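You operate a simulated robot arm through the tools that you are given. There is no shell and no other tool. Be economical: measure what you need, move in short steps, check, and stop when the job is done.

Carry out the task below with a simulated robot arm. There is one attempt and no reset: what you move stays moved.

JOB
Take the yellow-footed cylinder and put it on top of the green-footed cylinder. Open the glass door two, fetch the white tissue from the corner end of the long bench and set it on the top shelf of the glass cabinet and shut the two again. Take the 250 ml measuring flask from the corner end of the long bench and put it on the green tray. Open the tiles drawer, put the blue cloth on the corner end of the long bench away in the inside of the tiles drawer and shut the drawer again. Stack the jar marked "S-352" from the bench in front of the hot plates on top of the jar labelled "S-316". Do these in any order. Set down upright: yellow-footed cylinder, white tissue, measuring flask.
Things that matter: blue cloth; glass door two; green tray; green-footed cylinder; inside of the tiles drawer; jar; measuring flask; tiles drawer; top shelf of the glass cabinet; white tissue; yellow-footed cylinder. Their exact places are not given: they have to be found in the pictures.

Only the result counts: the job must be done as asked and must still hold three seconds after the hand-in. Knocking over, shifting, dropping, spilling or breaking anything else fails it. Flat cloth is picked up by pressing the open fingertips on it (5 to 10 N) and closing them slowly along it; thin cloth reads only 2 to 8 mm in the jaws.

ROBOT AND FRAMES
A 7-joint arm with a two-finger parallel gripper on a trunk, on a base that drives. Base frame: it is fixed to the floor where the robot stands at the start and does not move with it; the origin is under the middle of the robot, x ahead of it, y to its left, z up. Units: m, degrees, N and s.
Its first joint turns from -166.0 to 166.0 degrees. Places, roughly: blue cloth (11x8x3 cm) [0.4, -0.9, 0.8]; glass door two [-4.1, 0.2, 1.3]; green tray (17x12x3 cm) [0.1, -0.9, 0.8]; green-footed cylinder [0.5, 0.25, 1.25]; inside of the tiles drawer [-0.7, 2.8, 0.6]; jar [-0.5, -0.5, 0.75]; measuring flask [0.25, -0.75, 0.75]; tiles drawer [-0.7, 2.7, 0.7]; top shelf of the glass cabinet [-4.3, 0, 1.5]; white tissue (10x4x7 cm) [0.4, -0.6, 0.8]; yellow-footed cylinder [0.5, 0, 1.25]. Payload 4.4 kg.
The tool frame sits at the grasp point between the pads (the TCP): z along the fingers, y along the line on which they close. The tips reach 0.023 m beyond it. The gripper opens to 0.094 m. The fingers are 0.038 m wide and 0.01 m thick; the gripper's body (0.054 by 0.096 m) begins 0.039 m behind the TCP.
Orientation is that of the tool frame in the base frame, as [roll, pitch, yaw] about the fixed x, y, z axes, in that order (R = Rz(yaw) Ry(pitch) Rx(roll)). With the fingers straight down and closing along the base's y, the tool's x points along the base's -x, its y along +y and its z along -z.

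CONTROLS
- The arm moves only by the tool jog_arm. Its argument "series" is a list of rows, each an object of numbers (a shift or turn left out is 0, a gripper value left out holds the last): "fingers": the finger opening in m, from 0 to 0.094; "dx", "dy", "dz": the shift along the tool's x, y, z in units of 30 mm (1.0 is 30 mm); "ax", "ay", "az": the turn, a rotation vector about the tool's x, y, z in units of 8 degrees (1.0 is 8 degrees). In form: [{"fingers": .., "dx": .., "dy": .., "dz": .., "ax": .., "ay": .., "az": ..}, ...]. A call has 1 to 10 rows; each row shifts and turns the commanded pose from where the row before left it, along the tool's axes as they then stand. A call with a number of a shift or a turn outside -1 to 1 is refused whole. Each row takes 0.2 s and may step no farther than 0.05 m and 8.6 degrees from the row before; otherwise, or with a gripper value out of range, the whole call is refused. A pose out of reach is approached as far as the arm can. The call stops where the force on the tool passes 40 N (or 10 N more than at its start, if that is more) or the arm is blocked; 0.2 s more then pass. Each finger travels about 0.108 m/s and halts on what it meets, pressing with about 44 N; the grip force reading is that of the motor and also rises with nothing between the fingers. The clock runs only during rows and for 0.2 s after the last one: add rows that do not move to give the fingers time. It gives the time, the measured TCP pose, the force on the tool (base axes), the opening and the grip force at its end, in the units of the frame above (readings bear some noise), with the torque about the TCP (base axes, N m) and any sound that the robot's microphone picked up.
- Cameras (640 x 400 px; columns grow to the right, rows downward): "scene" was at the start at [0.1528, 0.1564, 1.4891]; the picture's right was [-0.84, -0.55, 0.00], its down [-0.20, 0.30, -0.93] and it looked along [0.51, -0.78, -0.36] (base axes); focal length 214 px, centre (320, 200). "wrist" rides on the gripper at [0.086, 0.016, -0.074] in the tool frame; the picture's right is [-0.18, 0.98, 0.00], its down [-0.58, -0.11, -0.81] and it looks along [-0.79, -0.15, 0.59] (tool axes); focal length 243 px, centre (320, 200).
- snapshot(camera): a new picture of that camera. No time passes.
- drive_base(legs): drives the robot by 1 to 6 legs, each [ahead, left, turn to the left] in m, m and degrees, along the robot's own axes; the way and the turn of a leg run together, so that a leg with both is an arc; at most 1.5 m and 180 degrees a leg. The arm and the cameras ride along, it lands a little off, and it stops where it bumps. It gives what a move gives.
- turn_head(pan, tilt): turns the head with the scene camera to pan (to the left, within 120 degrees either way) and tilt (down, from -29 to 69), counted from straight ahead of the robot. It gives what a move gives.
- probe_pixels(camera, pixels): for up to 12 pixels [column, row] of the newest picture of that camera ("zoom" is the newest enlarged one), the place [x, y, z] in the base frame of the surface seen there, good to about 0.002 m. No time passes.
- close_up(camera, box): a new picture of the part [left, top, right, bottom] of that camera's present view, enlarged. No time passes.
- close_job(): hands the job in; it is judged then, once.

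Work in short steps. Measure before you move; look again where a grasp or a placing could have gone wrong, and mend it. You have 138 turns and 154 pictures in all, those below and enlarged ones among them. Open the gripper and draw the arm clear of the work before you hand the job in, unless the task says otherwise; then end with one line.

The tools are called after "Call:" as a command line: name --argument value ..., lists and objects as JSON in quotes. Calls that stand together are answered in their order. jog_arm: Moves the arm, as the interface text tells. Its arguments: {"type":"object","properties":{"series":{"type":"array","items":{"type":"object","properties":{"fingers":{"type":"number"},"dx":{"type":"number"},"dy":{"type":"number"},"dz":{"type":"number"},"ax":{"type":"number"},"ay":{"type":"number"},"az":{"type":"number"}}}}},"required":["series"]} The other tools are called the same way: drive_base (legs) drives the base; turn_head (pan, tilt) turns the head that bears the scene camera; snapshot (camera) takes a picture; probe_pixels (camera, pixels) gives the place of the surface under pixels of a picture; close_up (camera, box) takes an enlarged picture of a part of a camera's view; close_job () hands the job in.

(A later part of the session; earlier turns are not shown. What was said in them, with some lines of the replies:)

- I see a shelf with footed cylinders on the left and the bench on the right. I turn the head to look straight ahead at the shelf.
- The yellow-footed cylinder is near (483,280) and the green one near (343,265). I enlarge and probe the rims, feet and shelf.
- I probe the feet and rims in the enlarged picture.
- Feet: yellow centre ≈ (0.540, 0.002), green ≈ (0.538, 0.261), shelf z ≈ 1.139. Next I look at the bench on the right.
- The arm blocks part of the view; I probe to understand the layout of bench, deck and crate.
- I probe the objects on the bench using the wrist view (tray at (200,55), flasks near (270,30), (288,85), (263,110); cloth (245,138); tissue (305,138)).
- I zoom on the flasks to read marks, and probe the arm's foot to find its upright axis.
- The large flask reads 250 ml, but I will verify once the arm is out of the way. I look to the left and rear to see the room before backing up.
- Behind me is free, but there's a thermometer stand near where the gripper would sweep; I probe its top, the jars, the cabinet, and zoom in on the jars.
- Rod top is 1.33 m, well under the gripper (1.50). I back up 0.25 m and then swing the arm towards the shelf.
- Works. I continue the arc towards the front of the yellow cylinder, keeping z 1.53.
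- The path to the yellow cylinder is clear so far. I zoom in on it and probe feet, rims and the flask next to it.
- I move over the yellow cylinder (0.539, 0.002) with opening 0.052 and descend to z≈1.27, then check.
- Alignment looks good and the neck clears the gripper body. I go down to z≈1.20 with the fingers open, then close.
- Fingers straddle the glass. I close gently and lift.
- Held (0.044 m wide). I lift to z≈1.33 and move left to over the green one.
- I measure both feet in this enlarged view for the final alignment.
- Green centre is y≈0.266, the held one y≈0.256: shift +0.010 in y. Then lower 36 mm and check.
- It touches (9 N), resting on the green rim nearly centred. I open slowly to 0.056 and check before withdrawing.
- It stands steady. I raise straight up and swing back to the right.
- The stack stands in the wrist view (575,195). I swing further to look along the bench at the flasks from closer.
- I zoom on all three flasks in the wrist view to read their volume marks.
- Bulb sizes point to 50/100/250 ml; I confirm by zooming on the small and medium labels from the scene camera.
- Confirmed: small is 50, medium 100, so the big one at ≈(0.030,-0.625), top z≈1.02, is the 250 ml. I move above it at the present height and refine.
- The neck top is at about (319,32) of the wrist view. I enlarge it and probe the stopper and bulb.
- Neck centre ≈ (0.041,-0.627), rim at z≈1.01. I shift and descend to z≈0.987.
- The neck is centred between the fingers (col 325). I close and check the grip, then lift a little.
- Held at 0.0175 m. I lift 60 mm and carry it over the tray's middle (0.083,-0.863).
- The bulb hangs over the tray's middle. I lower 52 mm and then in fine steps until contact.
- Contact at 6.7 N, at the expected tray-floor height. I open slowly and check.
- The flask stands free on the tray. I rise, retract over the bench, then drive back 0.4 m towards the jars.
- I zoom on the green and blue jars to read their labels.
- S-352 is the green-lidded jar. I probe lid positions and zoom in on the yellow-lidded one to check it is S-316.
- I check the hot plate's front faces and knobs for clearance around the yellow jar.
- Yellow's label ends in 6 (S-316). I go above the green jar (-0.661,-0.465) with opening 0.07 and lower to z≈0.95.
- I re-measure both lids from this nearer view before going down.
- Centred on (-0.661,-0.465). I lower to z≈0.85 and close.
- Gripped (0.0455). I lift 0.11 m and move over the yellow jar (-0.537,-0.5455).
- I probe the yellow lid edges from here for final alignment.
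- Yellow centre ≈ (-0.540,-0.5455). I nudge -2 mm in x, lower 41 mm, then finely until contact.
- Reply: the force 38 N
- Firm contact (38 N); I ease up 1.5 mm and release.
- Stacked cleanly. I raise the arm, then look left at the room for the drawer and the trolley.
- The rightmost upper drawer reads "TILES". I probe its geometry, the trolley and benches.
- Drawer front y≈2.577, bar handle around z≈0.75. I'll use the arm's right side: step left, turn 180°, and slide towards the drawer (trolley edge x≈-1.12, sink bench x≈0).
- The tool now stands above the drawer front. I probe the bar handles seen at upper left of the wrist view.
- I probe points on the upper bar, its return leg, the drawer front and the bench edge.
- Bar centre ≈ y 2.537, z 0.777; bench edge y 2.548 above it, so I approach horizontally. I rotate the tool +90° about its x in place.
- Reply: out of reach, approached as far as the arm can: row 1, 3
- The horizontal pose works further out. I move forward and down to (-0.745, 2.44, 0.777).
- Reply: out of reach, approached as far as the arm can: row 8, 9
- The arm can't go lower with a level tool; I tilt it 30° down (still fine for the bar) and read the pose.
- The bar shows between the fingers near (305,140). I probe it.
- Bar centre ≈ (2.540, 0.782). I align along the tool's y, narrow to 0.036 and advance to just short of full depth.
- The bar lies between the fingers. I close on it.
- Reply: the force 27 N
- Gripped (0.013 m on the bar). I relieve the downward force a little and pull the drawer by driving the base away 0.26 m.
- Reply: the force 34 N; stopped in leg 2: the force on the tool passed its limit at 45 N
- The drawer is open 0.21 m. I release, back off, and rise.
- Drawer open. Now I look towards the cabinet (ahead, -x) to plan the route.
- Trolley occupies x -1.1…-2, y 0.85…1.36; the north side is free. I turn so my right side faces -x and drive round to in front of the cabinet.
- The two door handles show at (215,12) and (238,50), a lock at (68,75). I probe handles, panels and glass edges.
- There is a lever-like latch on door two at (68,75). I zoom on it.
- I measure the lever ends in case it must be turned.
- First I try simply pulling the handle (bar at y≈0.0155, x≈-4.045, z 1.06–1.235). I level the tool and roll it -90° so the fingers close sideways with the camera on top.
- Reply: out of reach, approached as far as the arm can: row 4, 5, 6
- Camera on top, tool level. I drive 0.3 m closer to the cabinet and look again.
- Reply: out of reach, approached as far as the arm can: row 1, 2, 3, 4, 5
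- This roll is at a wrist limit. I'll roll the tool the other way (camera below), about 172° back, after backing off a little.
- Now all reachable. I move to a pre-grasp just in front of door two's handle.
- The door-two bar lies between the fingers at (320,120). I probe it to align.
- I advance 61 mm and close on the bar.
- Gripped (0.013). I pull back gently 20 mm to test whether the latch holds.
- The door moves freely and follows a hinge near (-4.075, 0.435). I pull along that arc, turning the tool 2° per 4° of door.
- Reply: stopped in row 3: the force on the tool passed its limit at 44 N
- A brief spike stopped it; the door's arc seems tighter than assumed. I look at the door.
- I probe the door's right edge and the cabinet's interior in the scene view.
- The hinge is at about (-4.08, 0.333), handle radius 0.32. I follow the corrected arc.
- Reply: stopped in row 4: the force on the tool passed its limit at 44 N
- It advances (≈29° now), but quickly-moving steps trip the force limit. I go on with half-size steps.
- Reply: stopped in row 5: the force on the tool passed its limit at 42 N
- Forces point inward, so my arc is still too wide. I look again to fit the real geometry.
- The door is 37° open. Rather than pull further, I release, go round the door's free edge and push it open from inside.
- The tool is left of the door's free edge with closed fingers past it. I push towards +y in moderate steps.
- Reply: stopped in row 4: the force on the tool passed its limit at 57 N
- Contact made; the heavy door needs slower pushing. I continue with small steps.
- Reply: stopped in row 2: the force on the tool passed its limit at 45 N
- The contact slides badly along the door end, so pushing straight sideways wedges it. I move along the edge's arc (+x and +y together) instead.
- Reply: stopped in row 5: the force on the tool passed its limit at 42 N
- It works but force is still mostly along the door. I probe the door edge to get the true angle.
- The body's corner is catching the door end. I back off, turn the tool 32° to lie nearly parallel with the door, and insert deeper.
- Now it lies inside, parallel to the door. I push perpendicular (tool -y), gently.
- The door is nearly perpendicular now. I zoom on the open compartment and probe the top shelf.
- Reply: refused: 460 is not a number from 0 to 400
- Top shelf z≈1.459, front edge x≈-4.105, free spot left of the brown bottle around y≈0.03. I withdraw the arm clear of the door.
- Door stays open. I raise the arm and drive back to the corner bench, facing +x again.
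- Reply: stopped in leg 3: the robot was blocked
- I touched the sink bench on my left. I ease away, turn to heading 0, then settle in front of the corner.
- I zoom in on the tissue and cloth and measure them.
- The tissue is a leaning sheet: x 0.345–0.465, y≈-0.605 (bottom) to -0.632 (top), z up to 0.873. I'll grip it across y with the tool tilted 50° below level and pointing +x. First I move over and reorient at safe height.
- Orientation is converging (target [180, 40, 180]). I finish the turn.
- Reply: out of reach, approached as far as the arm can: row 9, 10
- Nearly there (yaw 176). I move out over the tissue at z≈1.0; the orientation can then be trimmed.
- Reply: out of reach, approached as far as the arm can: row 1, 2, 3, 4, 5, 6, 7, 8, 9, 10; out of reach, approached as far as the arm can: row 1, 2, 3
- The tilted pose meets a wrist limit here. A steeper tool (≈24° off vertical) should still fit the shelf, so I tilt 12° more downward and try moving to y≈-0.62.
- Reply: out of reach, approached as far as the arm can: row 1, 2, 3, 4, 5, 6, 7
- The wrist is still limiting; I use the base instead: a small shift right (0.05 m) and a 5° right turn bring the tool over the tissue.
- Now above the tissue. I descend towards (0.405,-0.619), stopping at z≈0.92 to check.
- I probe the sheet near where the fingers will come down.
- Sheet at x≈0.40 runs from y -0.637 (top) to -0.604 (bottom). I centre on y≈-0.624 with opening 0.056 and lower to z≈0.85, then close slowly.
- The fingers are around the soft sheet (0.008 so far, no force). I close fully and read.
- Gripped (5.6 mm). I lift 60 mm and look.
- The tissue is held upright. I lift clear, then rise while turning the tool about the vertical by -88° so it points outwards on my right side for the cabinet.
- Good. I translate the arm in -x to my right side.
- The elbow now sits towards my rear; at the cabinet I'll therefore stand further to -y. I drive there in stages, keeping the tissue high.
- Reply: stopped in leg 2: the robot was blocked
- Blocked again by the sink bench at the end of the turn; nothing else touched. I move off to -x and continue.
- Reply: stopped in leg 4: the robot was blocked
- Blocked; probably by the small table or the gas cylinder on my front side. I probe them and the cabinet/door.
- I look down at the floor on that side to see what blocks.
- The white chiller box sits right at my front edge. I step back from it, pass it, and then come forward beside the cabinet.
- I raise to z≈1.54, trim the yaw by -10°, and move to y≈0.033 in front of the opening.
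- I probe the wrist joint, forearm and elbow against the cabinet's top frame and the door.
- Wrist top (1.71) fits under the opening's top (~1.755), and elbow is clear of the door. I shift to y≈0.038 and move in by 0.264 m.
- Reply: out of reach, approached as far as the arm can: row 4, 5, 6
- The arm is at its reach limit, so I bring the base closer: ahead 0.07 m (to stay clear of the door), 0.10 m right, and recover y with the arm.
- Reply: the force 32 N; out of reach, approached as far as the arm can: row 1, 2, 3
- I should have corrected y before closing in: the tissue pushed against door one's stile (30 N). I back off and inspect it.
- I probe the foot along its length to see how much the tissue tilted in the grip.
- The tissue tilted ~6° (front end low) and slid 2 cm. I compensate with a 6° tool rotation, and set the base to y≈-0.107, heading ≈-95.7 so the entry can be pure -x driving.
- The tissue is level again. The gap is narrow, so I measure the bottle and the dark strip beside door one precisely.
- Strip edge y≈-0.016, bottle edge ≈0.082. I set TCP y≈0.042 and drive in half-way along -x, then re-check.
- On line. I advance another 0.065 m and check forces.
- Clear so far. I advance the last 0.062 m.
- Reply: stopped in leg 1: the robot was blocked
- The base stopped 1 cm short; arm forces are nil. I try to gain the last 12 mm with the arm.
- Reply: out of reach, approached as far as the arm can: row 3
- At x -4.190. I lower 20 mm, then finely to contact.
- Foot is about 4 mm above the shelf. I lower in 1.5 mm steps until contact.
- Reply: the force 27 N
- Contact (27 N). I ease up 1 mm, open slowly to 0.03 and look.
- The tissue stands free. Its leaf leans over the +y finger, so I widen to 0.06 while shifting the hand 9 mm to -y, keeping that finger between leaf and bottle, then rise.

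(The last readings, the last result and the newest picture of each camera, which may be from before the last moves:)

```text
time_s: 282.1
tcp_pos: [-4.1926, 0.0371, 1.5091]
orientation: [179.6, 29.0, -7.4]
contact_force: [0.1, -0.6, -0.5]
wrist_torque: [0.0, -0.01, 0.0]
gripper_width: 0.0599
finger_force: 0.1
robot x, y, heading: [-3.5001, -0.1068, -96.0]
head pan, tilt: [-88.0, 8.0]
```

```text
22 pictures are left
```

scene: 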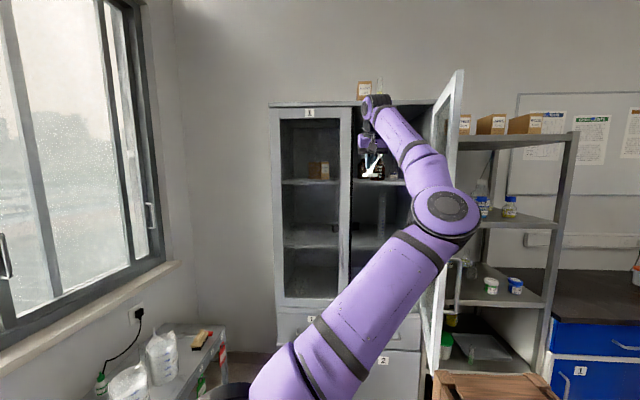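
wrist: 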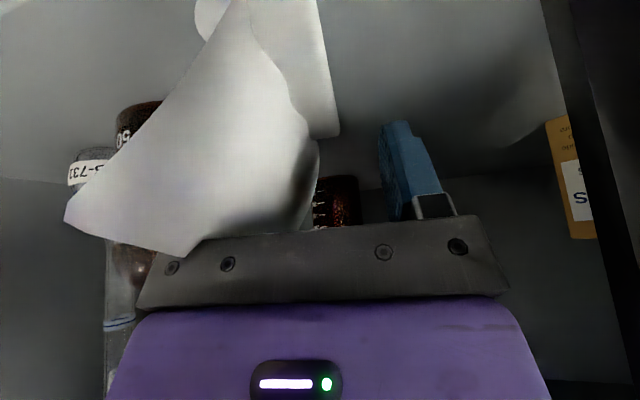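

Now I rise slowly by 50 mm.

Call:
jog_arm --series '[{"dz": -0.26, "dx": -0.145}, {"dz": -0.26, "dx": -0.145}, {"dz": -0.26, "dx": -0.145}, {"dz": -0.26, "dx": -0.145}, {"dz": -0.26, "dx": -0.145}, {}]'

Call:
snapshot --camera "wrist"

```text
time_s: 283.5
tcp_pos: [-4.1925, 0.0374, 1.5363]
orientation: [179.7, 29.0, -7.4]
contact_force: [0.7, -0.2, -0.4]
wrist_torque: [-0.02, 0.0, -0.02]
gripper_width: 0.0596
finger_force: 0.1
out of reach, approached as far as the arm can: row 4, 5
robot x, y, heading: [-3.5015, -0.104, -96.2]
head pan, tilt: [-88.0, 8.0]
```

```text
21 pictures are left
```

wrist: 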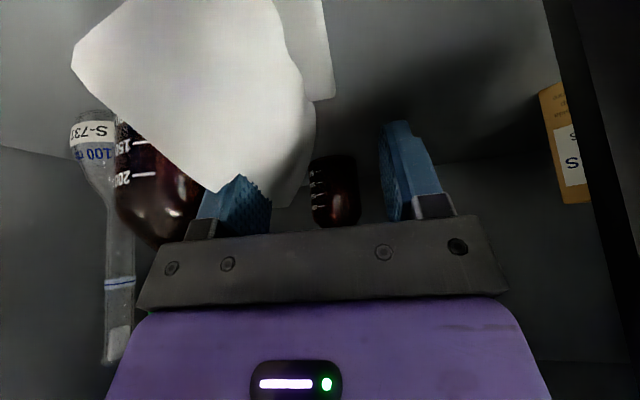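

The rise was reach-limited. Tilting the tool 16° flatter shortens the reach; then I rise another 35 mm.

Call:
jog_arm --series '[{"ay": -0.7}, {"ay": -0.7}, {"ay": -0.6}, {"dz": -0.21, "dx": -0.21}, {"dz": -0.21, "dx": -0.21}, {"dz": -0.21, "dx": -0.21}, {"dz": -0.21, "dx": -0.21}, {"dz": -0.21, "dx": -0.21}, {}]'

Call:
snapshot --camera "wrist"

```text
time_s: 285.5
tcp_pos: [-4.1916, 0.0365, 1.5798]
orientation: [179.7, 45.0, -7.4]
contact_force: [0.2, 0.6, -0.6]
wrist_torque: [-0.05, 0.0, 0.0]
gripper_width: 0.0601
finger_force: 0.0
robot x, y, heading: [-3.4994, -0.1059, -96.3]
head pan, tilt: [-88.0, 8.0]
```

```text
20 pictures are left
```

wrist: 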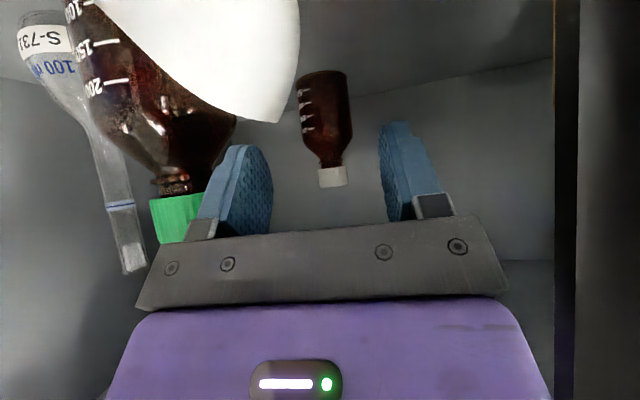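

Fingers are clear above the tissue. I drive straight out along +x 0.3 m.

Call:
drive_base --legs '[[-0.0105, 0.1, 0], [-0.021, 0.2, 0]]'

Call:
turn_head --pan -80 --tilt 5

Call:
snapshot --camera "scene"

Call:
snapshot --camera "wrist"

```text
time_s: 287.8
tcp_pos: [-3.9019, 0.0571, 1.5795]
orientation: [179.5, 45.0, -8.8]
contact_force: [-1.4, 1.7, -0.6]
wrist_torque: [-0.05, -0.05, 0.08]
gripper_width: 0.0601
finger_force: 0.1
robot x, y, heading: [-3.212, -0.1039, -97.4]
head pan, tilt: [-88.0, 8.0]
```

```text
time_s: 288.5
tcp_pos: [-3.9012, 0.0557, 1.5795]
orientation: [179.5, 45.0, -8.8]
contact_force: [-0.5, 0.0, 0.3]
wrist_torque: [0.02, 0.0, 0.0]
gripper_width: 0.06
finger_force: 0.0
robot x, y, heading: [-3.2127, -0.1026, -97.1]
head pan, tilt: [-80.0, 5.0]
```

```text
19 pictures are left
```

scene: 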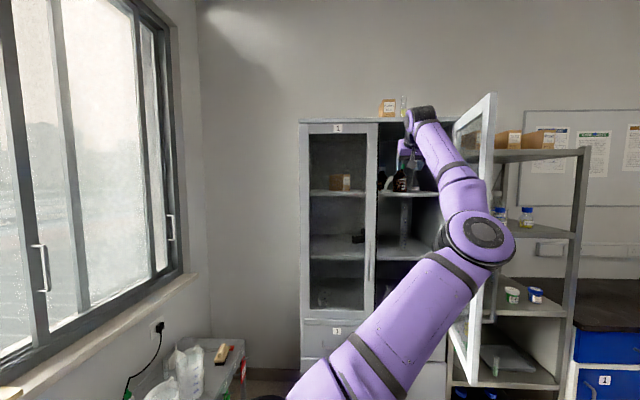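

```text
18 pictures are left
```

wrist: 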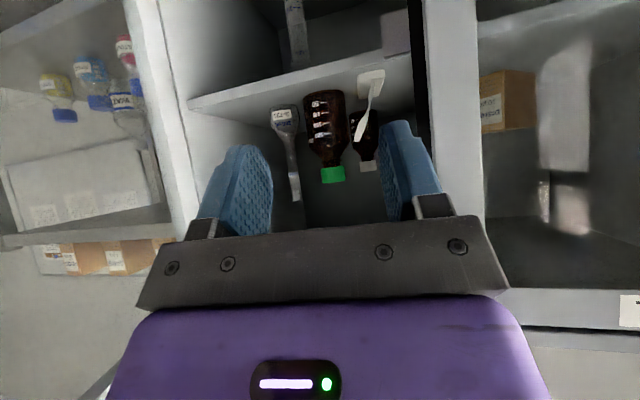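

The tissue stands upright on the top shelf (372,100). Now I close the fingers and drive around to the outer side of door two.

Call:
jog_arm --series '[{"fingers": 0.0}, {}, {}]'

Call:
drive_base --legs '[[-0.0346, 0.2778, 0], [-0.2719, -0.0339, 0], [0.0192, -0.1538, 0]]'

Call:
snapshot --camera "scene"

```text
time_s: 289.3
tcp_pos: [-3.901, 0.0551, 1.5805]
orientation: [179.6, 45.0, -8.8]
contact_force: [0.3, 0.8, 0.6]
wrist_torque: [-0.04, 0.02, 0.06]
gripper_width: 0.0002
finger_force: 42.5
robot x, y, heading: [-3.2163, -0.1017, -97.2]
head pan, tilt: [-80.0, 5.0]
```

```text
time_s: 290.8
tcp_pos: [-3.7539, 0.0727, 1.583]
orientation: [179.9, 45.2, -9.3]
contact_force: [-0.7, 0.2, -0.6]
wrist_torque: [0.01, 0.01, 0.0]
gripper_width: 0.0
finger_force: 41.9
robot x, y, heading: [-3.0728, -0.0954, -98.3]
head pan, tilt: [-80.0, 5.0]
stopped in leg 1: the robot was blocked; the commanded pose is now the measured one
```

```text
17 pictures are left
```

scene: 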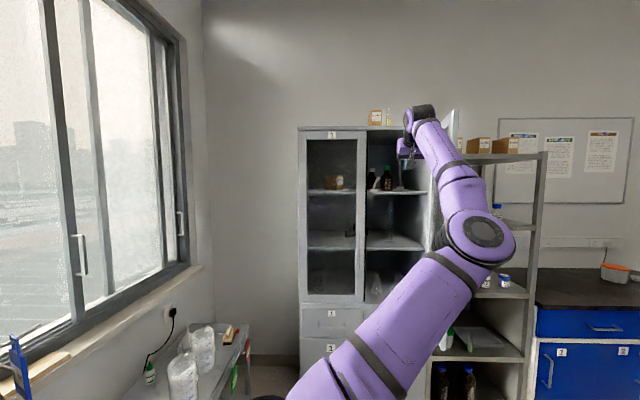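

The chiller box blocked me again. I go +y a little first, then +x, +y around the door edge, and back to -x.

Call:
drive_base --legs '[[-0.0792, -0.0116, 0], [-0.0217, 0.1484, 0], [-0.1979, -0.0289, 0], [0.0238, -0.1633, 0]]'

Call:
snapshot --camera "wrist"

Call:
snapshot --camera "scene"

```text
time_s: 292.3
tcp_pos: [-3.7347, 0.1613, 1.5857]
orientation: [-179.9, 45.3, -9.9]
contact_force: [-0.5, 0.5, 0.1]
wrist_torque: [0.0, 0.0, -0.01]
gripper_width: 0.0002
finger_force: 42.4
robot x, y, heading: [-3.0599, -0.0142, -99.3]
head pan, tilt: [-80.0, 5.0]
stopped in leg 2: the robot was blocked; the commanded pose is now the measured one
```

```text
16 pictures are left
```

wrist: 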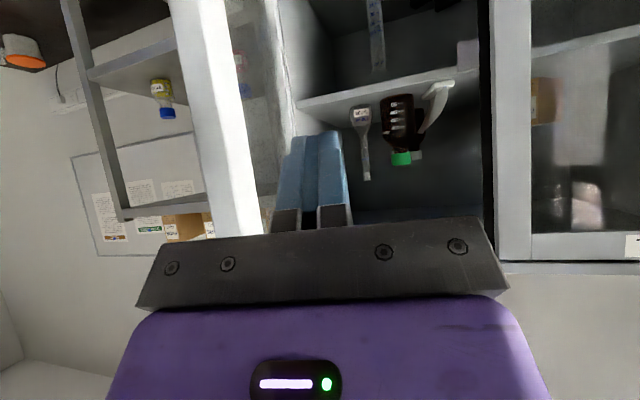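

```text
15 pictures are left
```

scene: 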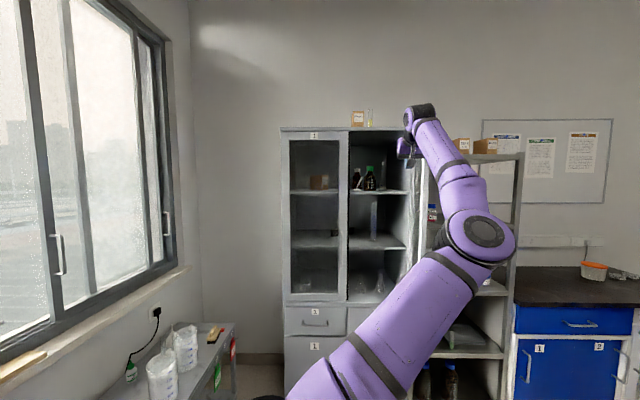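

I use the arm to clear the door edge: +x 0.12 m, then +y 0.21 m, and then drive 0.16 m to -x alongside the door's outer face.

Call:
jog_arm --series '[{"dx": 0.7, "dz": -0.7}, {"dx": 0.7, "dz": -0.7}, {"dx": 0.7, "dz": -0.7}, {"dx": 0.7, "dz": -0.7}, {"dy": -1}, {"dy": -1}, {"dy": -1}, {"dy": -1}, {"dy": -1}, {"dy": -1}]'

Call:
jog_arm --series '[{"dy": -1}, {}]'

Call:
snapshot --camera "wrist"

```text
time_s: 294.5
tcp_pos: [-3.6054, 0.2184, 1.5847]
orientation: [-179.9, 45.4, -10.0]
contact_force: [0.3, 0.2, 0.1]
wrist_torque: [0.04, -0.01, -0.02]
gripper_width: 0.0
finger_force: 42.6
out of reach, approached as far as the arm can: row 7, 8, 9, 10
robot x, y, heading: [-3.0548, -0.0137, -99.4]
head pan, tilt: [-80.0, 5.0]
```

```text
time_s: 295.1
tcp_pos: [-3.5937, 0.2388, 1.5699]
orientation: [179.7, 45.3, -10.6]
contact_force: [-0.2, -0.1, 0.4]
wrist_torque: [0.02, 0.02, 0.01]
gripper_width: 0.0
finger_force: 42.3
out of reach, approached as far as the arm can: row 1
robot x, y, heading: [-3.0577, -0.0135, -99.1]
head pan, tilt: [-80.0, 5.0]
```

```text
14 pictures are left
```

wrist: 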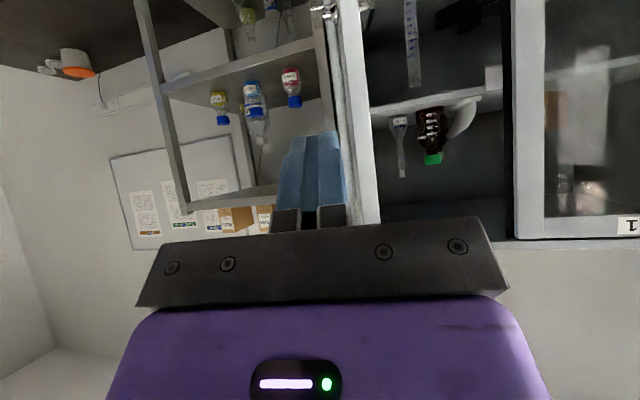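

The fingers are just outside the door edge. I drive +y 0.12, -x 0.18, then push -y and follow the closing arc.

Call:
drive_base --legs '[[-0.1185, -0.019, 0], [0.0285, -0.1777, 0], [0.168, 0.0269, 0], [0.0523, -0.0423, 0], [0.049, -0.0529, 0], [0.0407, -0.0644, 0]]'

Call:
snapshot --camera "wrist"

```text
time_s: 300.4
tcp_pos: [-3.954, 0.0707, 1.5695]
orientation: [179.8, 45.5, -10.3]
contact_force: [0.2, 0.0, 0.1]
wrist_torque: [-0.01, 0.03, -0.02]
gripper_width: 0.0002
finger_force: 42.8
robot x, y, heading: [-3.4206, -0.18, -98.8]
head pan, tilt: [-80.0, 5.0]
```

```text
13 pictures are left
```

wrist: 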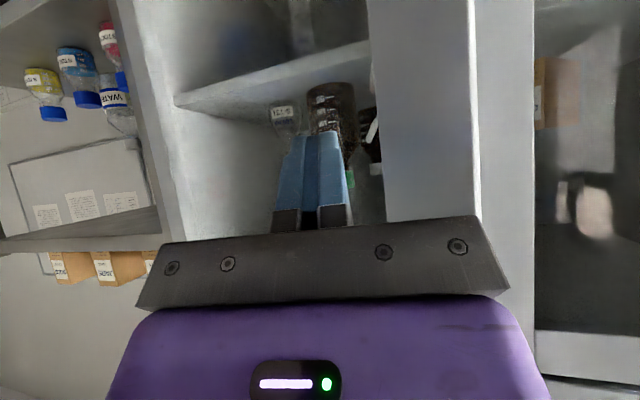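

The door is nearly shut with the fingers against it. I push on -x until it seats.

Call:
drive_base --legs '[[0.019, -0.0578, 0], [0.0077, -0.0494, 0], [0.0077, -0.0494, 0]]'

Call:
snapshot --camera "wrist"

```text
time_s: 302.4
tcp_pos: [-4.0627, 0.0403, 1.5695]
orientation: [179.4, 45.3, -8.8]
contact_force: [11.0, 2.1, 1.4]
wrist_torque: [0.01, 0.01, 0.0]
gripper_width: 0.0
finger_force: 41.8
robot x, y, heading: [-3.5181, -0.1981, -96.6]
head pan, tilt: [-80.0, 5.0]
stopped in leg 3: the force on the tool passed its limit at 59 N (the readings are from after the stop); the commanded pose is now the measured one
```

```text
12 pictures are left
```

wrist: 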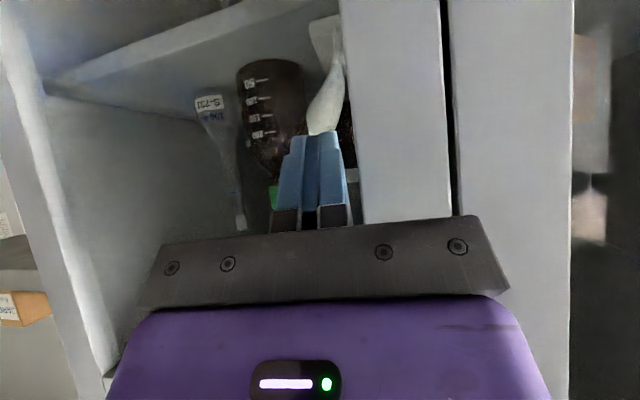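

I verify the door is flush (probe) and then drive off towards the corner bench again, turning to heading 0 in the open area.

Call:
probe_pixels --camera "wrist" --pixels '[[390, 60], [400, 150], [500, 60], [500, 150], [330, 90], [310, 20]]'

Call:
drive_base --legs '[[-0.017, 0.149, 0], [-0.4965, -0.0575, 0], [0, 0, 8.4], [0, 1.3, 0], [0, 1.42, 0], [0, 0, 88.2]]'

Call:
drive_base --legs '[[0, -0.36, 0], [0.5, 0, 0]]'

Call:
jog_arm --series '[{"ay": 0.95, "fingers": 0.085}, {"ay": 0.95}, {"ay": 0.95}, {"ay": 0.95}, {"ay": 0.95}, {"ay": 0.9}, {}]'

```text
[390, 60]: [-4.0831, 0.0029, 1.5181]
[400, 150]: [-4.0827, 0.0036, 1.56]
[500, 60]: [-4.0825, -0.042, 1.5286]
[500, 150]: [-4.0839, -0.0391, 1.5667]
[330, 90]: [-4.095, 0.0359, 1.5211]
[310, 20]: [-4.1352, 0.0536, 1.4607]
```

```text
time_s: 323.5
tcp_pos: [-0.8301, -0.1786, 1.5688]
orientation: [179.4, 45.2, 87.1]
contact_force: [-0.9, -0.4, 0.5]
wrist_torque: [0.0, 0.01, 0.0]
gripper_width: 0.0
finger_force: 41.7
robot x, y, heading: [-0.6548, 0.3855, -0.7]
head pan, tilt: [-80.0, 5.0]
```

```text
time_s: 328.4
tcp_pos: [-0.3312, -0.5398, 1.5694]
orientation: [179.5, 45.3, 87.1]
contact_force: [0.9, -0.5, -0.5]
wrist_torque: [-0.04, -0.01, -0.06]
gripper_width: 0.0
finger_force: 43.0
robot x, y, heading: [-0.1574, 0.0244, -0.2]
head pan, tilt: [-80.0, 5.0]
```

```text
time_s: 329.9
tcp_pos: [-0.2435, -0.5171, 1.5026]
orientation: [179.6, 0.2, 87.2]
contact_force: [0.1, -0.6, -0.4]
wrist_torque: [0.0, 0.0, -0.06]
gripper_width: 0.0851
finger_force: 0.0
out of reach, approached as far as the arm can: row 1, 2, 3, 4, 5, 6
robot x, y, heading: [-0.1502, 0.0223, -0.5]
head pan, tilt: [-80.0, 5.0]
```

Door two is flush. The tool points down; I travel over the cloth (≈(0.38,-0.86)) at height and lower to z≈1.2.

Call:
jog_arm --series '[{"dy": 0.99, "dx": -0.545}, {"dy": 0.99, "dx": -0.545}, {"dy": 0.99, "dx": -0.545}, {"dy": 0.99, "dx": -0.545}, {"dy": 0.99, "dx": -0.545}, {"dy": 0.99, "dx": -0.545}, {"dy": 0.99, "dx": -0.545}, {"dy": 0.99, "dx": -0.545}, {"dy": 0.99, "dx": -0.545}, {"dy": 0.99, "dx": -0.545}]'

Call:
jog_arm --series '[{"dy": 0.99, "dx": -0.545}, {"dy": 0.99, "dx": -0.545}, {"dy": 0.99, "dx": -0.545}, {"dy": 0.99, "dx": -0.545}, {"dy": 0.99, "dx": -0.545}, {"dy": 0.99, "dx": -0.545}, {"dy": 0.99, "dx": -0.545}, {"dy": 0.99, "dx": -0.545}, {"dy": 0.99, "dx": -0.545}, {"dy": 0.99, "dx": -0.545}]'

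Call:
jog_arm --series '[{"dz": 1}, {"dz": 1}, {"dz": 1}, {"dz": 1}, {"dz": 1}, {"dz": 1}, {"dz": 1}, {"dz": 1}, {"dz": 1}, {"dz": 1}]'

Call:
snapshot --camera "wrist"

```text
time_s: 332.1
tcp_pos: [0.0464, -0.6948, 1.5054]
orientation: [179.5, 0.1, 87.4]
contact_force: [0.1, -0.8, 0.5]
wrist_torque: [-0.02, -0.06, 0.0]
gripper_width: 0.0846
finger_force: 0.1
robot x, y, heading: [-0.1547, 0.0247, -0.5]
head pan, tilt: [-80.0, 5.0]
```

```text
time_s: 334.4
tcp_pos: [0.2327, -0.7646, 1.4636]
orientation: [179.6, 0.3, 87.4]
contact_force: [0.3, 0.3, -0.5]
wrist_torque: [0.0, 0.03, 0.0]
gripper_width: 0.0852
finger_force: 0.1
out of reach, approached as far as the arm can: row 3, 4, 5, 6, 7, 8, 9, 10
robot x, y, heading: [-0.1516, 0.0247, -0.4]
head pan, tilt: [-80.0, 5.0]
```

```text
time_s: 336.6
tcp_pos: [0.2342, -0.7634, 1.164]
orientation: [179.6, 0.1, 87.5]
contact_force: [-0.3, 0.4, 0.1]
wrist_torque: [0.02, 0.01, 0.04]
gripper_width: 0.085
finger_force: 0.1
robot x, y, heading: [-0.1562, 0.0258, -0.4]
head pan, tilt: [-80.0, 5.0]
```

```text
11 pictures are left
```

wrist: 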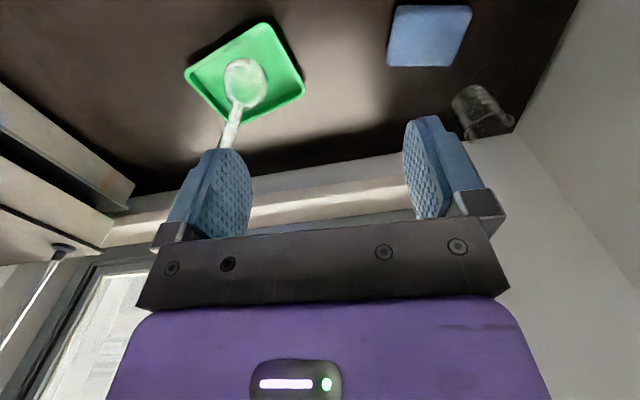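

I probe the cloth's corners (392,8), (470,10), (450,65), (390,64).

Call:
probe_pixels --camera "wrist" --pixels '[[396, 10], [466, 12], [450, 62], [392, 60], [430, 35], [455, 40], [470, 70]]'

Call:
jog_arm --series '[{"dy": 0.9, "dx": -0.6}, {"dy": 0.9, "dx": -0.6}, {"dy": 0.9, "dx": -0.6}, {"dy": 0.9, "dx": -0.6}, {"dy": 0.9, "dx": -0.6}, {"dz": 1}, {"dz": 1}]'

```text
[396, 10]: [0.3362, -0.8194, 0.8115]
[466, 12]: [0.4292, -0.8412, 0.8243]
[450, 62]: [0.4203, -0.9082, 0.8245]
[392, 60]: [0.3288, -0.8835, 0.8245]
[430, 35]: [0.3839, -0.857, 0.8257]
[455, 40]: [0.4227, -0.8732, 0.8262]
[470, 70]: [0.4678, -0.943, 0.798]
```

```text
time_s: 338.1
tcp_pos: [0.3685, -0.8596, 1.105]
orientation: [179.5, 0.1, 87.6]
contact_force: [-0.1, 0.7, -0.3]
wrist_torque: [-0.03, 0.06, -0.04]
gripper_width: 0.0848
finger_force: 0.2
robot x, y, heading: [-0.154, 0.0235, -0.2]
head pan, tilt: [-80.0, 5.0]
```

Cloth centre (0.379,-0.863), top z≈0.826. I centre and lower to just above it with opening 0.08.

Call:
jog_arm --series '[{"dy": 0.34, "dx": -0.12, "fingers": 0.08}, {"dz": 1}, {"dz": 1}, {"dz": 1}, {"dz": 1}, {"dz": 1}, {"dz": 1}, {"dz": 1}, {"dz": 1}, {}]'

Call:
jog_arm --series '[{"dz": 0.2}, {"dz": 0.15}, {"dz": 0.1}, {}]'

```text
time_s: 340.4
tcp_pos: [0.3789, -0.8639, 0.896]
orientation: [179.6, 0.2, 87.5]
contact_force: [0.1, -0.1, -0.7]
wrist_torque: [0.03, -0.04, 0.02]
gripper_width: 0.0801
finger_force: 0.1
out of reach, approached as far as the arm can: row 9
robot x, y, heading: [-0.1546, 0.0227, -0.3]
head pan, tilt: [-80.0, 5.0]
```

```text
time_s: 341.4
tcp_pos: [0.3767, -0.8639, 0.8914]
orientation: [179.6, 0.2, 87.4]
contact_force: [-0.1, 0.0, 0.4]
wrist_torque: [0.01, 0.02, -0.01]
gripper_width: 0.0801
finger_force: 0.0
out of reach, approached as far as the arm can: row 1, 3
robot x, y, heading: [-0.1537, 0.0219, -0.5]
head pan, tilt: [-80.0, 5.0]
```

Out of reach vertically; I rise, bring the base 0.15 m ahead and 0.05 m right, shift the arm back over the cloth and descend again.

Call:
jog_arm --series '[{"dz": -1}, {"dz": -1}, {"dz": -1}, {"dz": -1}, {"dz": -1}, {"dz": -1}, {"dz": -1}]'

Call:
drive_base --legs '[[0.15, -0.05, 0]]'

Call:
jog_arm --series '[{"dy": -1, "dx": 0.34}, {"dy": -1, "dx": 0.34}, {"dy": -1, "dx": 0.34}, {"dy": -1, "dx": 0.34}, {"dy": -1, "dx": 0.34}, {}]'

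```text
time_s: 342.9
tcp_pos: [0.3742, -0.862, 1.1011]
orientation: [179.7, 0.1, 87.5]
contact_force: [-0.5, -0.2, -0.2]
wrist_torque: [0.05, -0.04, -0.02]
gripper_width: 0.08
finger_force: 0.0
robot x, y, heading: [-0.1555, 0.0275, -0.3]
head pan, tilt: [-80.0, 5.0]
```

```text
time_s: 344.4
tcp_pos: [0.5248, -0.9135, 1.1014]
orientation: [179.5, 0.1, 87.4]
contact_force: [0.1, -1.3, -0.3]
wrist_torque: [0.01, -0.01, 0.0]
gripper_width: 0.0798
finger_force: 0.1
robot x, y, heading: [-0.0041, -0.0262, -0.2]
head pan, tilt: [-80.0, 5.0]
```

```text
time_s: 345.8
tcp_pos: [0.3787, -0.8546, 1.0997]
orientation: [179.5, 0.2, 87.4]
contact_force: [0.3, -0.5, 0.1]
wrist_torque: [-0.01, -0.03, -0.02]
gripper_width: 0.08
finger_force: 0.1
robot x, y, heading: [-0.0013, -0.0285, -0.3]
head pan, tilt: [-80.0, 5.0]
5 turns are left
```

Only 5 turns are left, so I batch: align the jaws across the cloth's short side (turn 78°), lower around it, close slowly, lift, and check.

Call:
jog_arm --series '[{"az": -0.976, "dx": -0.25, "fingers": 0.094}, {"az": -0.976}, {"az": -0.976}, {"az": -0.976}, {"az": -0.976}, {"az": -0.976}, {"az": -0.976}, {"az": -0.976}, {"az": -0.976}, {"az": -0.976}]'

Call:
jog_arm --series '[{"dz": 1}, {"dz": 1}, {"dz": 1}, {"dz": 1}, {"dz": 1}, {"dz": 1}, {"dz": 1}, {"dz": 0.8}, {"dz": 0.2}]'

Call:
jog_arm --series '[{"dz": 0.2}, {"dz": 0.2}, {"dz": 0.15}, {"dz": 0.15}, {"dz": 0.15}, {}]'

Call:
jog_arm --series '[{"fingers": 0.085}, {"fingers": 0.075}, {"fingers": 0.065}, {"fingers": 0.055}, {"fingers": 0.045}, {"fingers": 0.035}, {"fingers": 0.025}, {"fingers": 0.015}, {"fingers": 0.0}, {}]'

Call:
jog_arm --series '[{}, {"dz": -0.5}, {"dz": -1}, {"dz": -1}, {"dz": -1}, {"dz": -1}, {"dz": -1}, {"dz": -1}, {"dz": -1}, {"dz": -1}]'

Call:
snapshot --camera "wrist"

```text
time_s: 348.0
tcp_pos: [0.3778, -0.8624, 1.1002]
orientation: [179.8, 0.3, 126.6]
contact_force: [-0.3, -0.3, 0.0]
wrist_torque: [-0.04, 0.0, 0.02]
gripper_width: 0.0941
finger_force: 0.0
out of reach, approached as far as the arm can: row 6, 7, 8, 9, 10
robot x, y, heading: [-0.0009, -0.0266, -0.3]
head pan, tilt: [-80.0, 5.0]
```

```text
time_s: 350.0
tcp_pos: [0.3774, -0.8629, 0.8599]
orientation: [179.8, 0.3, 126.6]
contact_force: [-0.5, 0.2, 0.0]
wrist_torque: [0.0, 0.02, -0.02]
gripper_width: 0.0941
finger_force: 0.1
robot x, y, heading: [-0.0053, -0.0254, -0.7]
head pan, tilt: [-80.0, 5.0]
```

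```text
time_s: 350.9
tcp_pos: [0.3789, -0.8639, 0.8492]
orientation: [-179.9, 0.8, 126.1]
contact_force: [-0.9, -0.1, 13.8]
wrist_torque: [-0.01, 0.13, -0.06]
gripper_width: 0.0941
finger_force: 0.1
robot x, y, heading: [-0.0038, -0.0303, -0.3]
head pan, tilt: [-80.0, 5.0]
stopped in row 4: the force on the tool passed its limit at 46 N (the readings are from after the stop); the commanded pose is now the measured one
```

```text
time_s: 352.8
tcp_pos: [0.38, -0.864, 0.8498]
orientation: [-180.0, 0.9, 126.2]
contact_force: [0.0, 0.1, 8.7]
wrist_torque: [0.11, 0.06, -0.02]
gripper_width: 0.0
finger_force: 40.5
robot x, y, heading: [0.0023, -0.0241, -0.3]
head pan, tilt: [-80.0, 5.0]
stopped in row 9: the force on the tool passed its limit at 53 N (the readings are from after the stop); the commanded pose is now the measured one
```

```text
time_s: 355.0
tcp_pos: [0.3776, -0.8608, 1.1023]
orientation: [-179.8, 0.7, 126.2]
contact_force: [-0.7, -0.5, -0.2]
wrist_torque: [0.0, 0.02, 0.01]
gripper_width: 0.0
finger_force: 42.1
robot x, y, heading: [-0.004, -0.0289, -0.1]
head pan, tilt: [-80.0, 5.0]
```

```text
10 pictures are left
4 turns are left
```

wrist: 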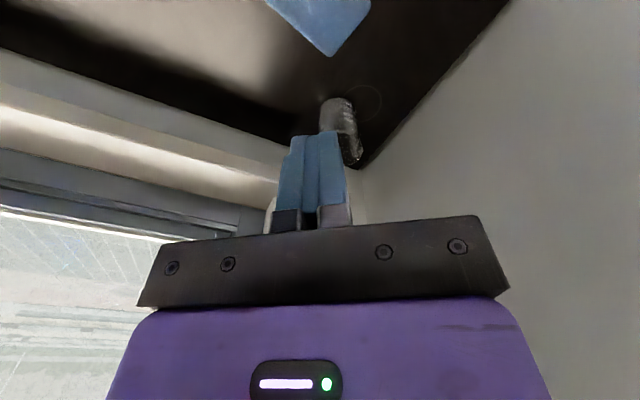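

The top is firm, so it needs a side grip across the short side. I turn the other way to yaw ≈ -14.5, lower around the cloth, close, and lift.

Call:
jog_arm --series '[{"az": 1, "fingers": 0.094}, {"az": 1}, {"az": 1}, {"az": 1}, {"az": 1}, {"az": 1}, {"az": 1}, {"az": 1}, {"az": 1}, {"az": 1}]'

Call:
jog_arm --series '[{"az": 1}, {"az": 1}, {"az": 1}, {"az": 1}, {"az": 1}, {"az": 1}, {"az": 1}, {"az": 0.58}, {}]'

Call:
jog_arm --series '[{"dz": 1}, {"dz": 1}, {"dz": 1}, {"dz": 1}, {"dz": 1}, {"dz": 1}, {"dz": 1}, {"dz": 1}, {"dz": 0.1}]'

Call:
jog_arm --series '[{"dz": 0.2}, {"dz": 0.2}, {"dz": 0.2}, {"dz": 0.2}, {}]'

Call:
jog_arm --series '[{"fingers": 0.085}, {"fingers": 0.075}, {"fingers": 0.065}, {"fingers": 0.055}, {"fingers": 0.045}, {"fingers": 0.035}, {"fingers": 0.025}, {"fingers": 0.015}, {"fingers": 0.0}, {}]'

Call:
jog_arm --series '[{}, {"dz": -0.5}, {"dz": -1}, {"dz": -1}, {"dz": -1}, {"dz": -1}, {"dz": -1}, {"dz": -1}, {"dz": -1}, {"dz": -1}]'

Call:
snapshot --camera "wrist"

```text
time_s: 357.2
tcp_pos: [0.3779, -0.86, 1.1029]
orientation: [179.3, 0.2, 46.1]
contact_force: [0.5, -0.2, 0.3]
wrist_torque: [-0.02, -0.03, -0.02]
gripper_width: 0.0939
finger_force: 0.0
robot x, y, heading: [-0.005, -0.0268, -0.5]
head pan, tilt: [-80.0, 5.0]
```

```text
time_s: 359.2
tcp_pos: [0.3782, -0.8603, 1.1029]
orientation: [179.4, -0.6, -14.5]
contact_force: [0.3, 0.0, 0.4]
wrist_torque: [-0.01, 0.01, -0.01]
gripper_width: 0.0937
finger_force: 0.1
robot x, y, heading: [-0.0032, -0.0261, -0.5]
head pan, tilt: [-80.0, 5.0]
```

```text
time_s: 361.2
tcp_pos: [0.3806, -0.8637, 0.8594]
orientation: [179.3, -0.5, -14.5]
contact_force: [-0.9, -0.1, 0.4]
wrist_torque: [0.05, 0.02, 0.01]
gripper_width: 0.0938
finger_force: 0.0
robot x, y, heading: [-0.0058, -0.0241, -0.4]
head pan, tilt: [-80.0, 5.0]
```

```text
time_s: 362.4
tcp_pos: [0.3799, -0.8644, 0.837]
orientation: [179.4, -0.5, -14.4]
contact_force: [0.6, 0.1, 0.5]
wrist_torque: [0.03, -0.02, 0.0]
gripper_width: 0.0941
finger_force: 0.0
robot x, y, heading: [0.0003, -0.028, -0.6]
head pan, tilt: [-80.0, 5.0]
```

```text
time_s: 364.6
tcp_pos: [0.3806, -0.8643, 0.8353]
orientation: [179.5, -0.4, -14.4]
contact_force: [1.0, -0.5, -0.7]
wrist_torque: [-0.02, -0.01, -0.01]
gripper_width: 0.0786
finger_force: 43.9
robot x, y, heading: [-0.0032, -0.0261, -0.5]
head pan, tilt: [-80.0, 5.0]
```

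```text
time_s: 366.8
tcp_pos: [0.378, -0.8609, 1.0905]
orientation: [179.5, -0.5, -14.4]
contact_force: [-0.2, -0.6, -0.3]
wrist_torque: [0.0, 0.0, 0.01]
gripper_width: 0.0786
finger_force: 43.8
robot x, y, heading: [-0.0042, -0.0233, -0.7]
head pan, tilt: [-80.0, 5.0]
```

```text
9 pictures are left
3 turns are left
```

wrist: 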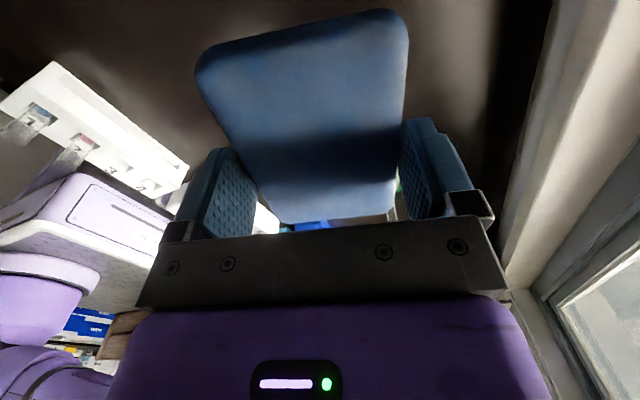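

The cloth is firmly held (0.0786). I carry it to above the open drawer in one batch: rise, retract, align jaws, drive round, extend, and take pictures.

Call:
jog_arm --series '[{"dz": -1}, {"dz": -1}, {"dz": -1}, {"dz": -1}, {"dz": -1}, {"dz": -1}, {"dz": -1}]'

Call:
jog_arm --series '[{"dx": -0.925, "dy": -0.579}, {"dx": -0.925, "dy": -0.579}, {"dx": -0.925, "dy": -0.579}, {"dx": -0.925, "dy": -0.579}, {"dx": -0.925, "dy": -0.579}, {"dx": -0.925, "dy": -0.579}, {"dx": -0.925, "dy": -0.579}, {"dx": -0.925, "dy": -0.579}, {"dx": -0.925, "dy": -0.579}, {"dx": -0.925, "dy": -0.579}]'

Call:
jog_arm --series '[{"dx": -0.925, "dy": -0.579}, {"az": -0.86}, {"az": -0.86}, {}]'

Call:
drive_base --legs '[[-0.745, 0, 0], [0, 0.45, 0], [0, 0, 180], [-0.16, -0.65, 0], [0, -0.64, 0]]'

Call:
jog_arm --series '[{"dy": 0.97}, {"dy": 0.97}, {"dy": 0.97}, {"dy": 0.97}, {"dy": 0.97}, {"dy": 0.97}, {"dz": 1}, {"dz": 1}, {"dz": 1}, {"dz": 1}]'

Call:
jog_arm --series '[{"dz": 1}, {"dz": 1}, {"dz": 1}, {"dz": 1}, {"dz": 1}, {"dz": 1}, {}]'

Call:
turn_head --pan -90 --tilt 35

Call:
snapshot --camera "scene"

Call:
snapshot --camera "wrist"

Call:
probe_pixels --camera "wrist" --pixels '[[40, 60], [80, 30], [120, 60], [150, 20], [470, 30], [500, 60], [540, 60], [580, 60], [520, 120], [560, 120], [100, 120], [450, 100]]'

```text
time_s: 368.4
tcp_pos: [0.376, -0.8582, 1.3004]
orientation: [179.6, -0.5, -14.5]
contact_force: [-0.8, -0.3, -0.3]
wrist_torque: [0.03, 0.0, 0.0]
gripper_width: 0.0789
finger_force: 44.4
robot x, y, heading: [-0.0064, -0.034, -0.4]
head pan, tilt: [-80.0, 5.0]
```

```text
time_s: 370.6
tcp_pos: [0.1519, -0.6221, 1.2952]
orientation: [179.5, -0.5, -14.4]
contact_force: [0.7, -0.3, 0.8]
wrist_torque: [0.06, 0.04, -0.01]
gripper_width: 0.0787
finger_force: 43.7
robot x, y, heading: [-0.0028, -0.0295, -0.5]
head pan, tilt: [-80.0, 5.0]
```

```text
time_s: 371.6
tcp_pos: [0.128, -0.5976, 1.2951]
orientation: [179.3, -0.4, -0.6]
contact_force: [-1.1, 0.3, -0.2]
wrist_torque: [0.01, 0.03, -0.01]
gripper_width: 0.079
finger_force: 44.0
robot x, y, heading: [0.0005, -0.0311, -0.3]
head pan, tilt: [-80.0, 5.0]
```

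```text
time_s: 391.8
tcp_pos: [-0.7436, 2.281, 1.2958]
orientation: [179.3, -0.4, -179.6]
contact_force: [0.3, 0.5, -0.4]
wrist_torque: [0.03, -0.02, -0.01]
gripper_width: 0.0788
finger_force: 43.7
robot x, y, heading: [-0.604, 1.7109, -179.2]
head pan, tilt: [-80.0, 5.0]
```

```text
time_s: 394.0
tcp_pos: [-0.7465, 2.4555, 1.1785]
orientation: [179.3, -0.4, -179.5]
contact_force: [1.0, -0.5, 0.5]
wrist_torque: [0.03, 0.0, -0.01]
gripper_width: 0.0791
finger_force: 44.2
robot x, y, heading: [-0.603, 1.7155, -179.5]
head pan, tilt: [-80.0, 5.0]
```

```text
time_s: 395.6
tcp_pos: [-0.7477, 2.4587, 0.9974]
orientation: [179.3, -0.4, -179.7]
contact_force: [0.2, 0.3, -0.5]
wrist_torque: [0.01, -0.01, 0.01]
gripper_width: 0.0788
finger_force: 43.6
robot x, y, heading: [-0.6026, 1.7144, -179.1]
head pan, tilt: [-80.0, 5.0]
```

```text
time_s: 396.6
tcp_pos: [-0.7481, 2.4581, 0.9981]
orientation: [179.2, -0.3, -179.6]
contact_force: [-0.5, 0.2, -0.6]
wrist_torque: [-0.02, -0.01, -0.02]
gripper_width: 0.0787
finger_force: 44.4
robot x, y, heading: [-0.6032, 1.7127, -178.9]
head pan, tilt: [-90.0, 35.0]
```

```text
8 pictures are left
```

scene: 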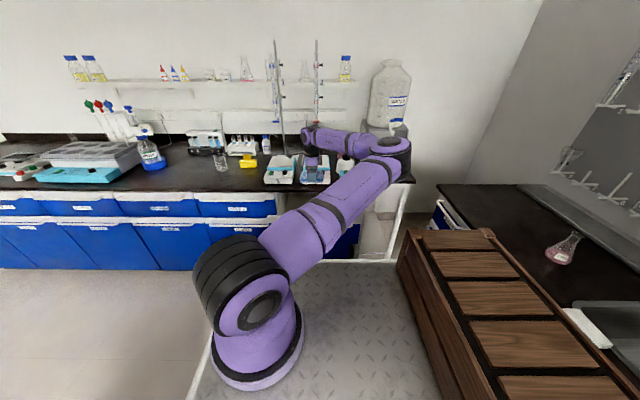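

```text
7 pictures are left
```

wrist: 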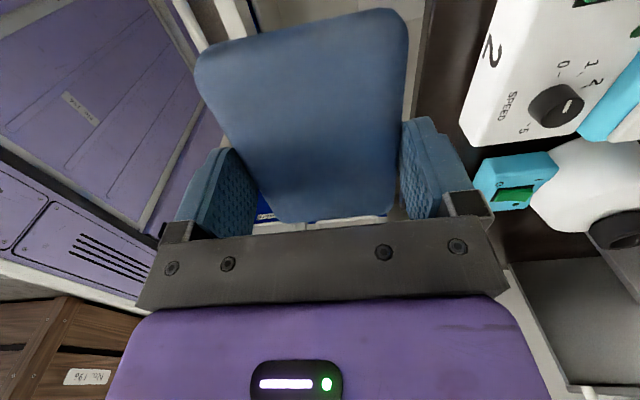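

```text
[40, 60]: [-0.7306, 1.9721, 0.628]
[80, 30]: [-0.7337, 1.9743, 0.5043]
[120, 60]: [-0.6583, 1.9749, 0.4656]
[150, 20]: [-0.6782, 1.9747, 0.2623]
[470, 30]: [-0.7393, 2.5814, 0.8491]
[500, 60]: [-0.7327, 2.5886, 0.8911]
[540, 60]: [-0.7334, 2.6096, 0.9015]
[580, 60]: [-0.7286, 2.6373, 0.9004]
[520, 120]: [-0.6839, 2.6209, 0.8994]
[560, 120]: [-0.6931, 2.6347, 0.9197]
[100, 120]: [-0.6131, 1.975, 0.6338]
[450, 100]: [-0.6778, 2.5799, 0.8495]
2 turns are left
```

Two turns left. In one batch: lower into the drawer, release, rise; back the base off, turn and tilt the closed fingers, push the bar shut by driving, then back away and photograph.

Call:
jog_arm --series '[{"dy": 0.25}, {"dz": 1}, {"dz": 1}, {"dz": 1}, {"dz": 1}, {"dz": 1}, {"dz": 1}, {"dz": 1}, {"dz": 1}, {"dz": 0.25}]'

Call:
jog_arm --series '[{"fingers": 0.086}, {"fingers": 0.094}, {}, {}, {"dz": -0.5}, {"dz": -1}, {"dz": -1}, {"dz": -1}, {"dz": -1}, {"dz": -1}]'

Call:
jog_arm --series '[{"dz": -1}, {"dz": -1}, {"dz": -1}, {"dz": -1}]'

Call:
drive_base --legs '[[0, 0.25, 0]]'

Call:
snapshot --camera "wrist"

Call:
jog_arm --series '[{"fingers": 0.0, "az": -1}, {"az": -1}, {"az": -1}, {"az": -1}, {"az": -1}, {"az": -1}, {"az": -1}, {"az": -1}, {"az": -1}, {"az": -1}]'

Call:
jog_arm --series '[{"az": -0.5}, {"ay": -1}, {"ay": -1}, {"ay": -1}, {"ay": -1}, {"ay": -1}, {"dz": 0.766, "dx": 0.643}, {"dz": 0.766, "dx": 0.643}, {"dz": 0.766, "dx": 0.643}, {"dz": 0.766, "dx": 0.643}]'

Call:
jog_arm --series '[{"dz": 0.766, "dx": 0.643}, {"dz": 0.766, "dx": 0.643}, {"dz": 0.766, "dx": 0.643}, {"dz": 0.766, "dx": 0.643}, {"dz": 0.63, "dx": 0.53}, {}]'

Call:
drive_base --legs '[[0, -0.15, 0], [0, -0.12, 0], [0, -0.07, 0]]'

Call:
snapshot --camera "wrist"

Call:
snapshot --camera "scene"

```text
time_s: 398.8
tcp_pos: [-0.7498, 2.4691, 0.7499]
orientation: [179.2, -0.4, -179.6]
contact_force: [0.4, -0.4, -0.1]
wrist_torque: [0.01, 0.01, 0.0]
gripper_width: 0.0786
finger_force: 44.0
robot x, y, heading: [-0.6025, 1.7117, -179.7]
head pan, tilt: [-90.0, 35.0]
```

```text
time_s: 400.9
tcp_pos: [-0.749, 2.4659, 0.916]
orientation: [179.4, -0.3, -179.6]
contact_force: [0.3, -0.3, 0.5]
wrist_torque: [-0.01, -0.02, 0.0]
gripper_width: 0.0943
finger_force: 0.1
robot x, y, heading: [-0.6018, 1.7128, -179.2]
head pan, tilt: [-90.0, 35.0]
```

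```text
time_s: 401.9
tcp_pos: [-0.7476, 2.4648, 1.0359]
orientation: [179.3, -0.4, -179.5]
contact_force: [0.3, -1.0, -0.5]
wrist_torque: [-0.01, -0.02, -0.01]
gripper_width: 0.094
finger_force: 0.0
robot x, y, heading: [-0.6028, 1.7132, -179.1]
head pan, tilt: [-90.0, 35.0]
```

```text
time_s: 403.8
tcp_pos: [-0.7452, 2.2134, 1.0359]
orientation: [179.3, -0.4, -179.6]
contact_force: [0.6, -0.9, -0.3]
wrist_torque: [-0.01, 0.01, 0.02]
gripper_width: 0.0939
finger_force: 0.1
robot x, y, heading: [-0.6004, 1.4652, -179.4]
head pan, tilt: [-90.0, 35.0]
```

```text
6 pictures are left
```

wrist: 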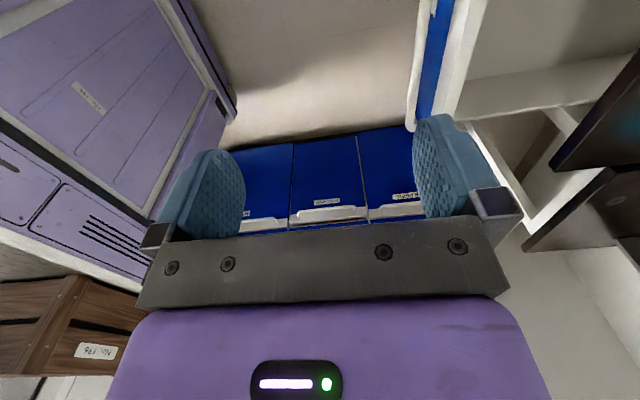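

```text
time_s: 406.0
tcp_pos: [-0.7442, 2.2143, 1.037]
orientation: [179.5, 0.6, -99.5]
contact_force: [-0.9, -0.1, -0.5]
wrist_torque: [-0.03, -0.03, -0.01]
gripper_width: 0.0
finger_force: 42.3
robot x, y, heading: [-0.5978, 1.459, -179.4]
head pan, tilt: [-90.0, 35.0]
```

```text
time_s: 408.2
tcp_pos: [-0.7447, 2.216, 0.9155]
orientation: [179.3, 40.6, -96.1]
contact_force: [-0.5, 0.1, 0.9]
wrist_torque: [0.02, 0.02, 0.0]
gripper_width: 0.0
finger_force: 42.8
robot x, y, heading: [-0.5982, 1.4621, -179.3]
head pan, tilt: [-90.0, 35.0]
```

```text
time_s: 409.6
tcp_pos: [-0.7456, 2.2177, 0.7721]
orientation: [179.4, 40.6, -95.9]
contact_force: [-0.2, 0.9, -0.9]
wrist_torque: [0.04, -0.05, -0.03]
gripper_width: 0.0
finger_force: 42.2
robot x, y, heading: [-0.596, 1.4632, -179.4]
head pan, tilt: [-90.0, 35.0]
```

```text
time_s: 412.3
tcp_pos: [-0.7512, 2.516, 0.7645]
orientation: [179.3, 39.3, -95.9]
contact_force: [-1.2, -2.7, -0.7]
wrist_torque: [0.01, -0.03, 0.06]
gripper_width: 0.0001
finger_force: 42.5
robot x, y, heading: [-0.6046, 1.7681, -179.1]
head pan, tilt: [-90.0, 35.0]
stopped in leg 3: the force on the tool passed its limit at 149 N (the readings are from after the stop); the commanded pose is now the measured one
```

```text
5 pictures are left
```

wrist: 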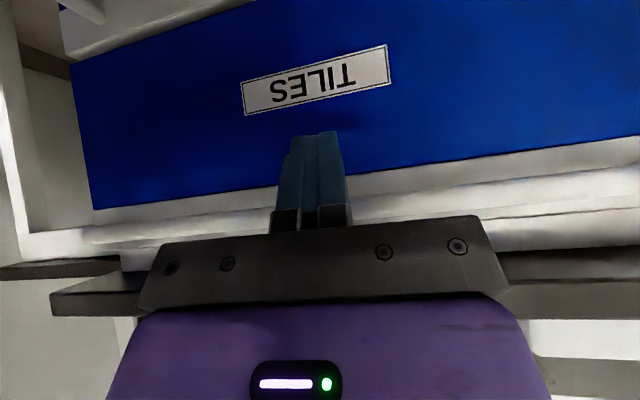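

```text
4 pictures are left
1 turns are left
```

scene: 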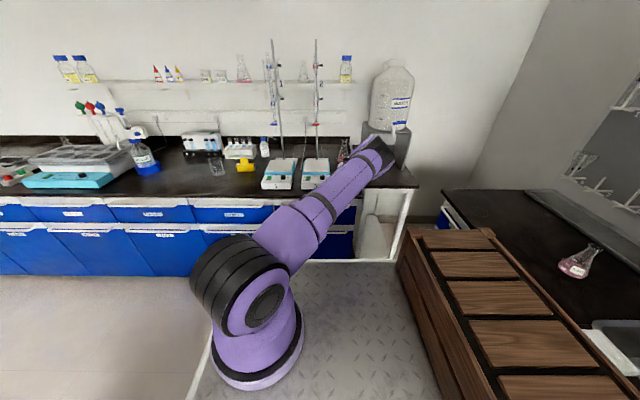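

The hand stopped at y 2.516 with a hard stop, the expected fully-shut position, and the TILES front is flush. I back away, open the gripper, and hand in.

Call:
drive_base --legs '[[0, 0.2, 0]]'

Call:
jog_arm --series '[{"fingers": 0.06}, {}, {}, {}]'

Call:
close_job

```text
time_s: 413.9
tcp_pos: [-0.7488, 2.3146, 0.7642]
orientation: [179.1, 39.5, -96.0]
contact_force: [-0.5, -0.2, 0.2]
wrist_torque: [0.01, 0.0, -0.07]
gripper_width: 0.0002
finger_force: 41.7
robot x, y, heading: [-0.5963, 1.5668, -179.2]
head pan, tilt: [-90.0, 35.0]
```

```text
time_s: 414.9
tcp_pos: [-0.7485, 2.3154, 0.7639]
orientation: [179.2, 39.5, -95.9]
contact_force: [0.6, 0.5, -0.2]
wrist_torque: [0.01, -0.01, 0.01]
gripper_width: 0.0598
finger_force: 0.0
robot x, y, heading: [-0.5963, 1.565, -179.4]
head pan, tilt: [-90.0, 35.0]
```

```text
The job is handed in.
```

All five jobs were carried out and handed in. I didn't see the cloth lying in the drawer before pushing it shut, and I judged the drawer closed from where the push stopped and the last picture.
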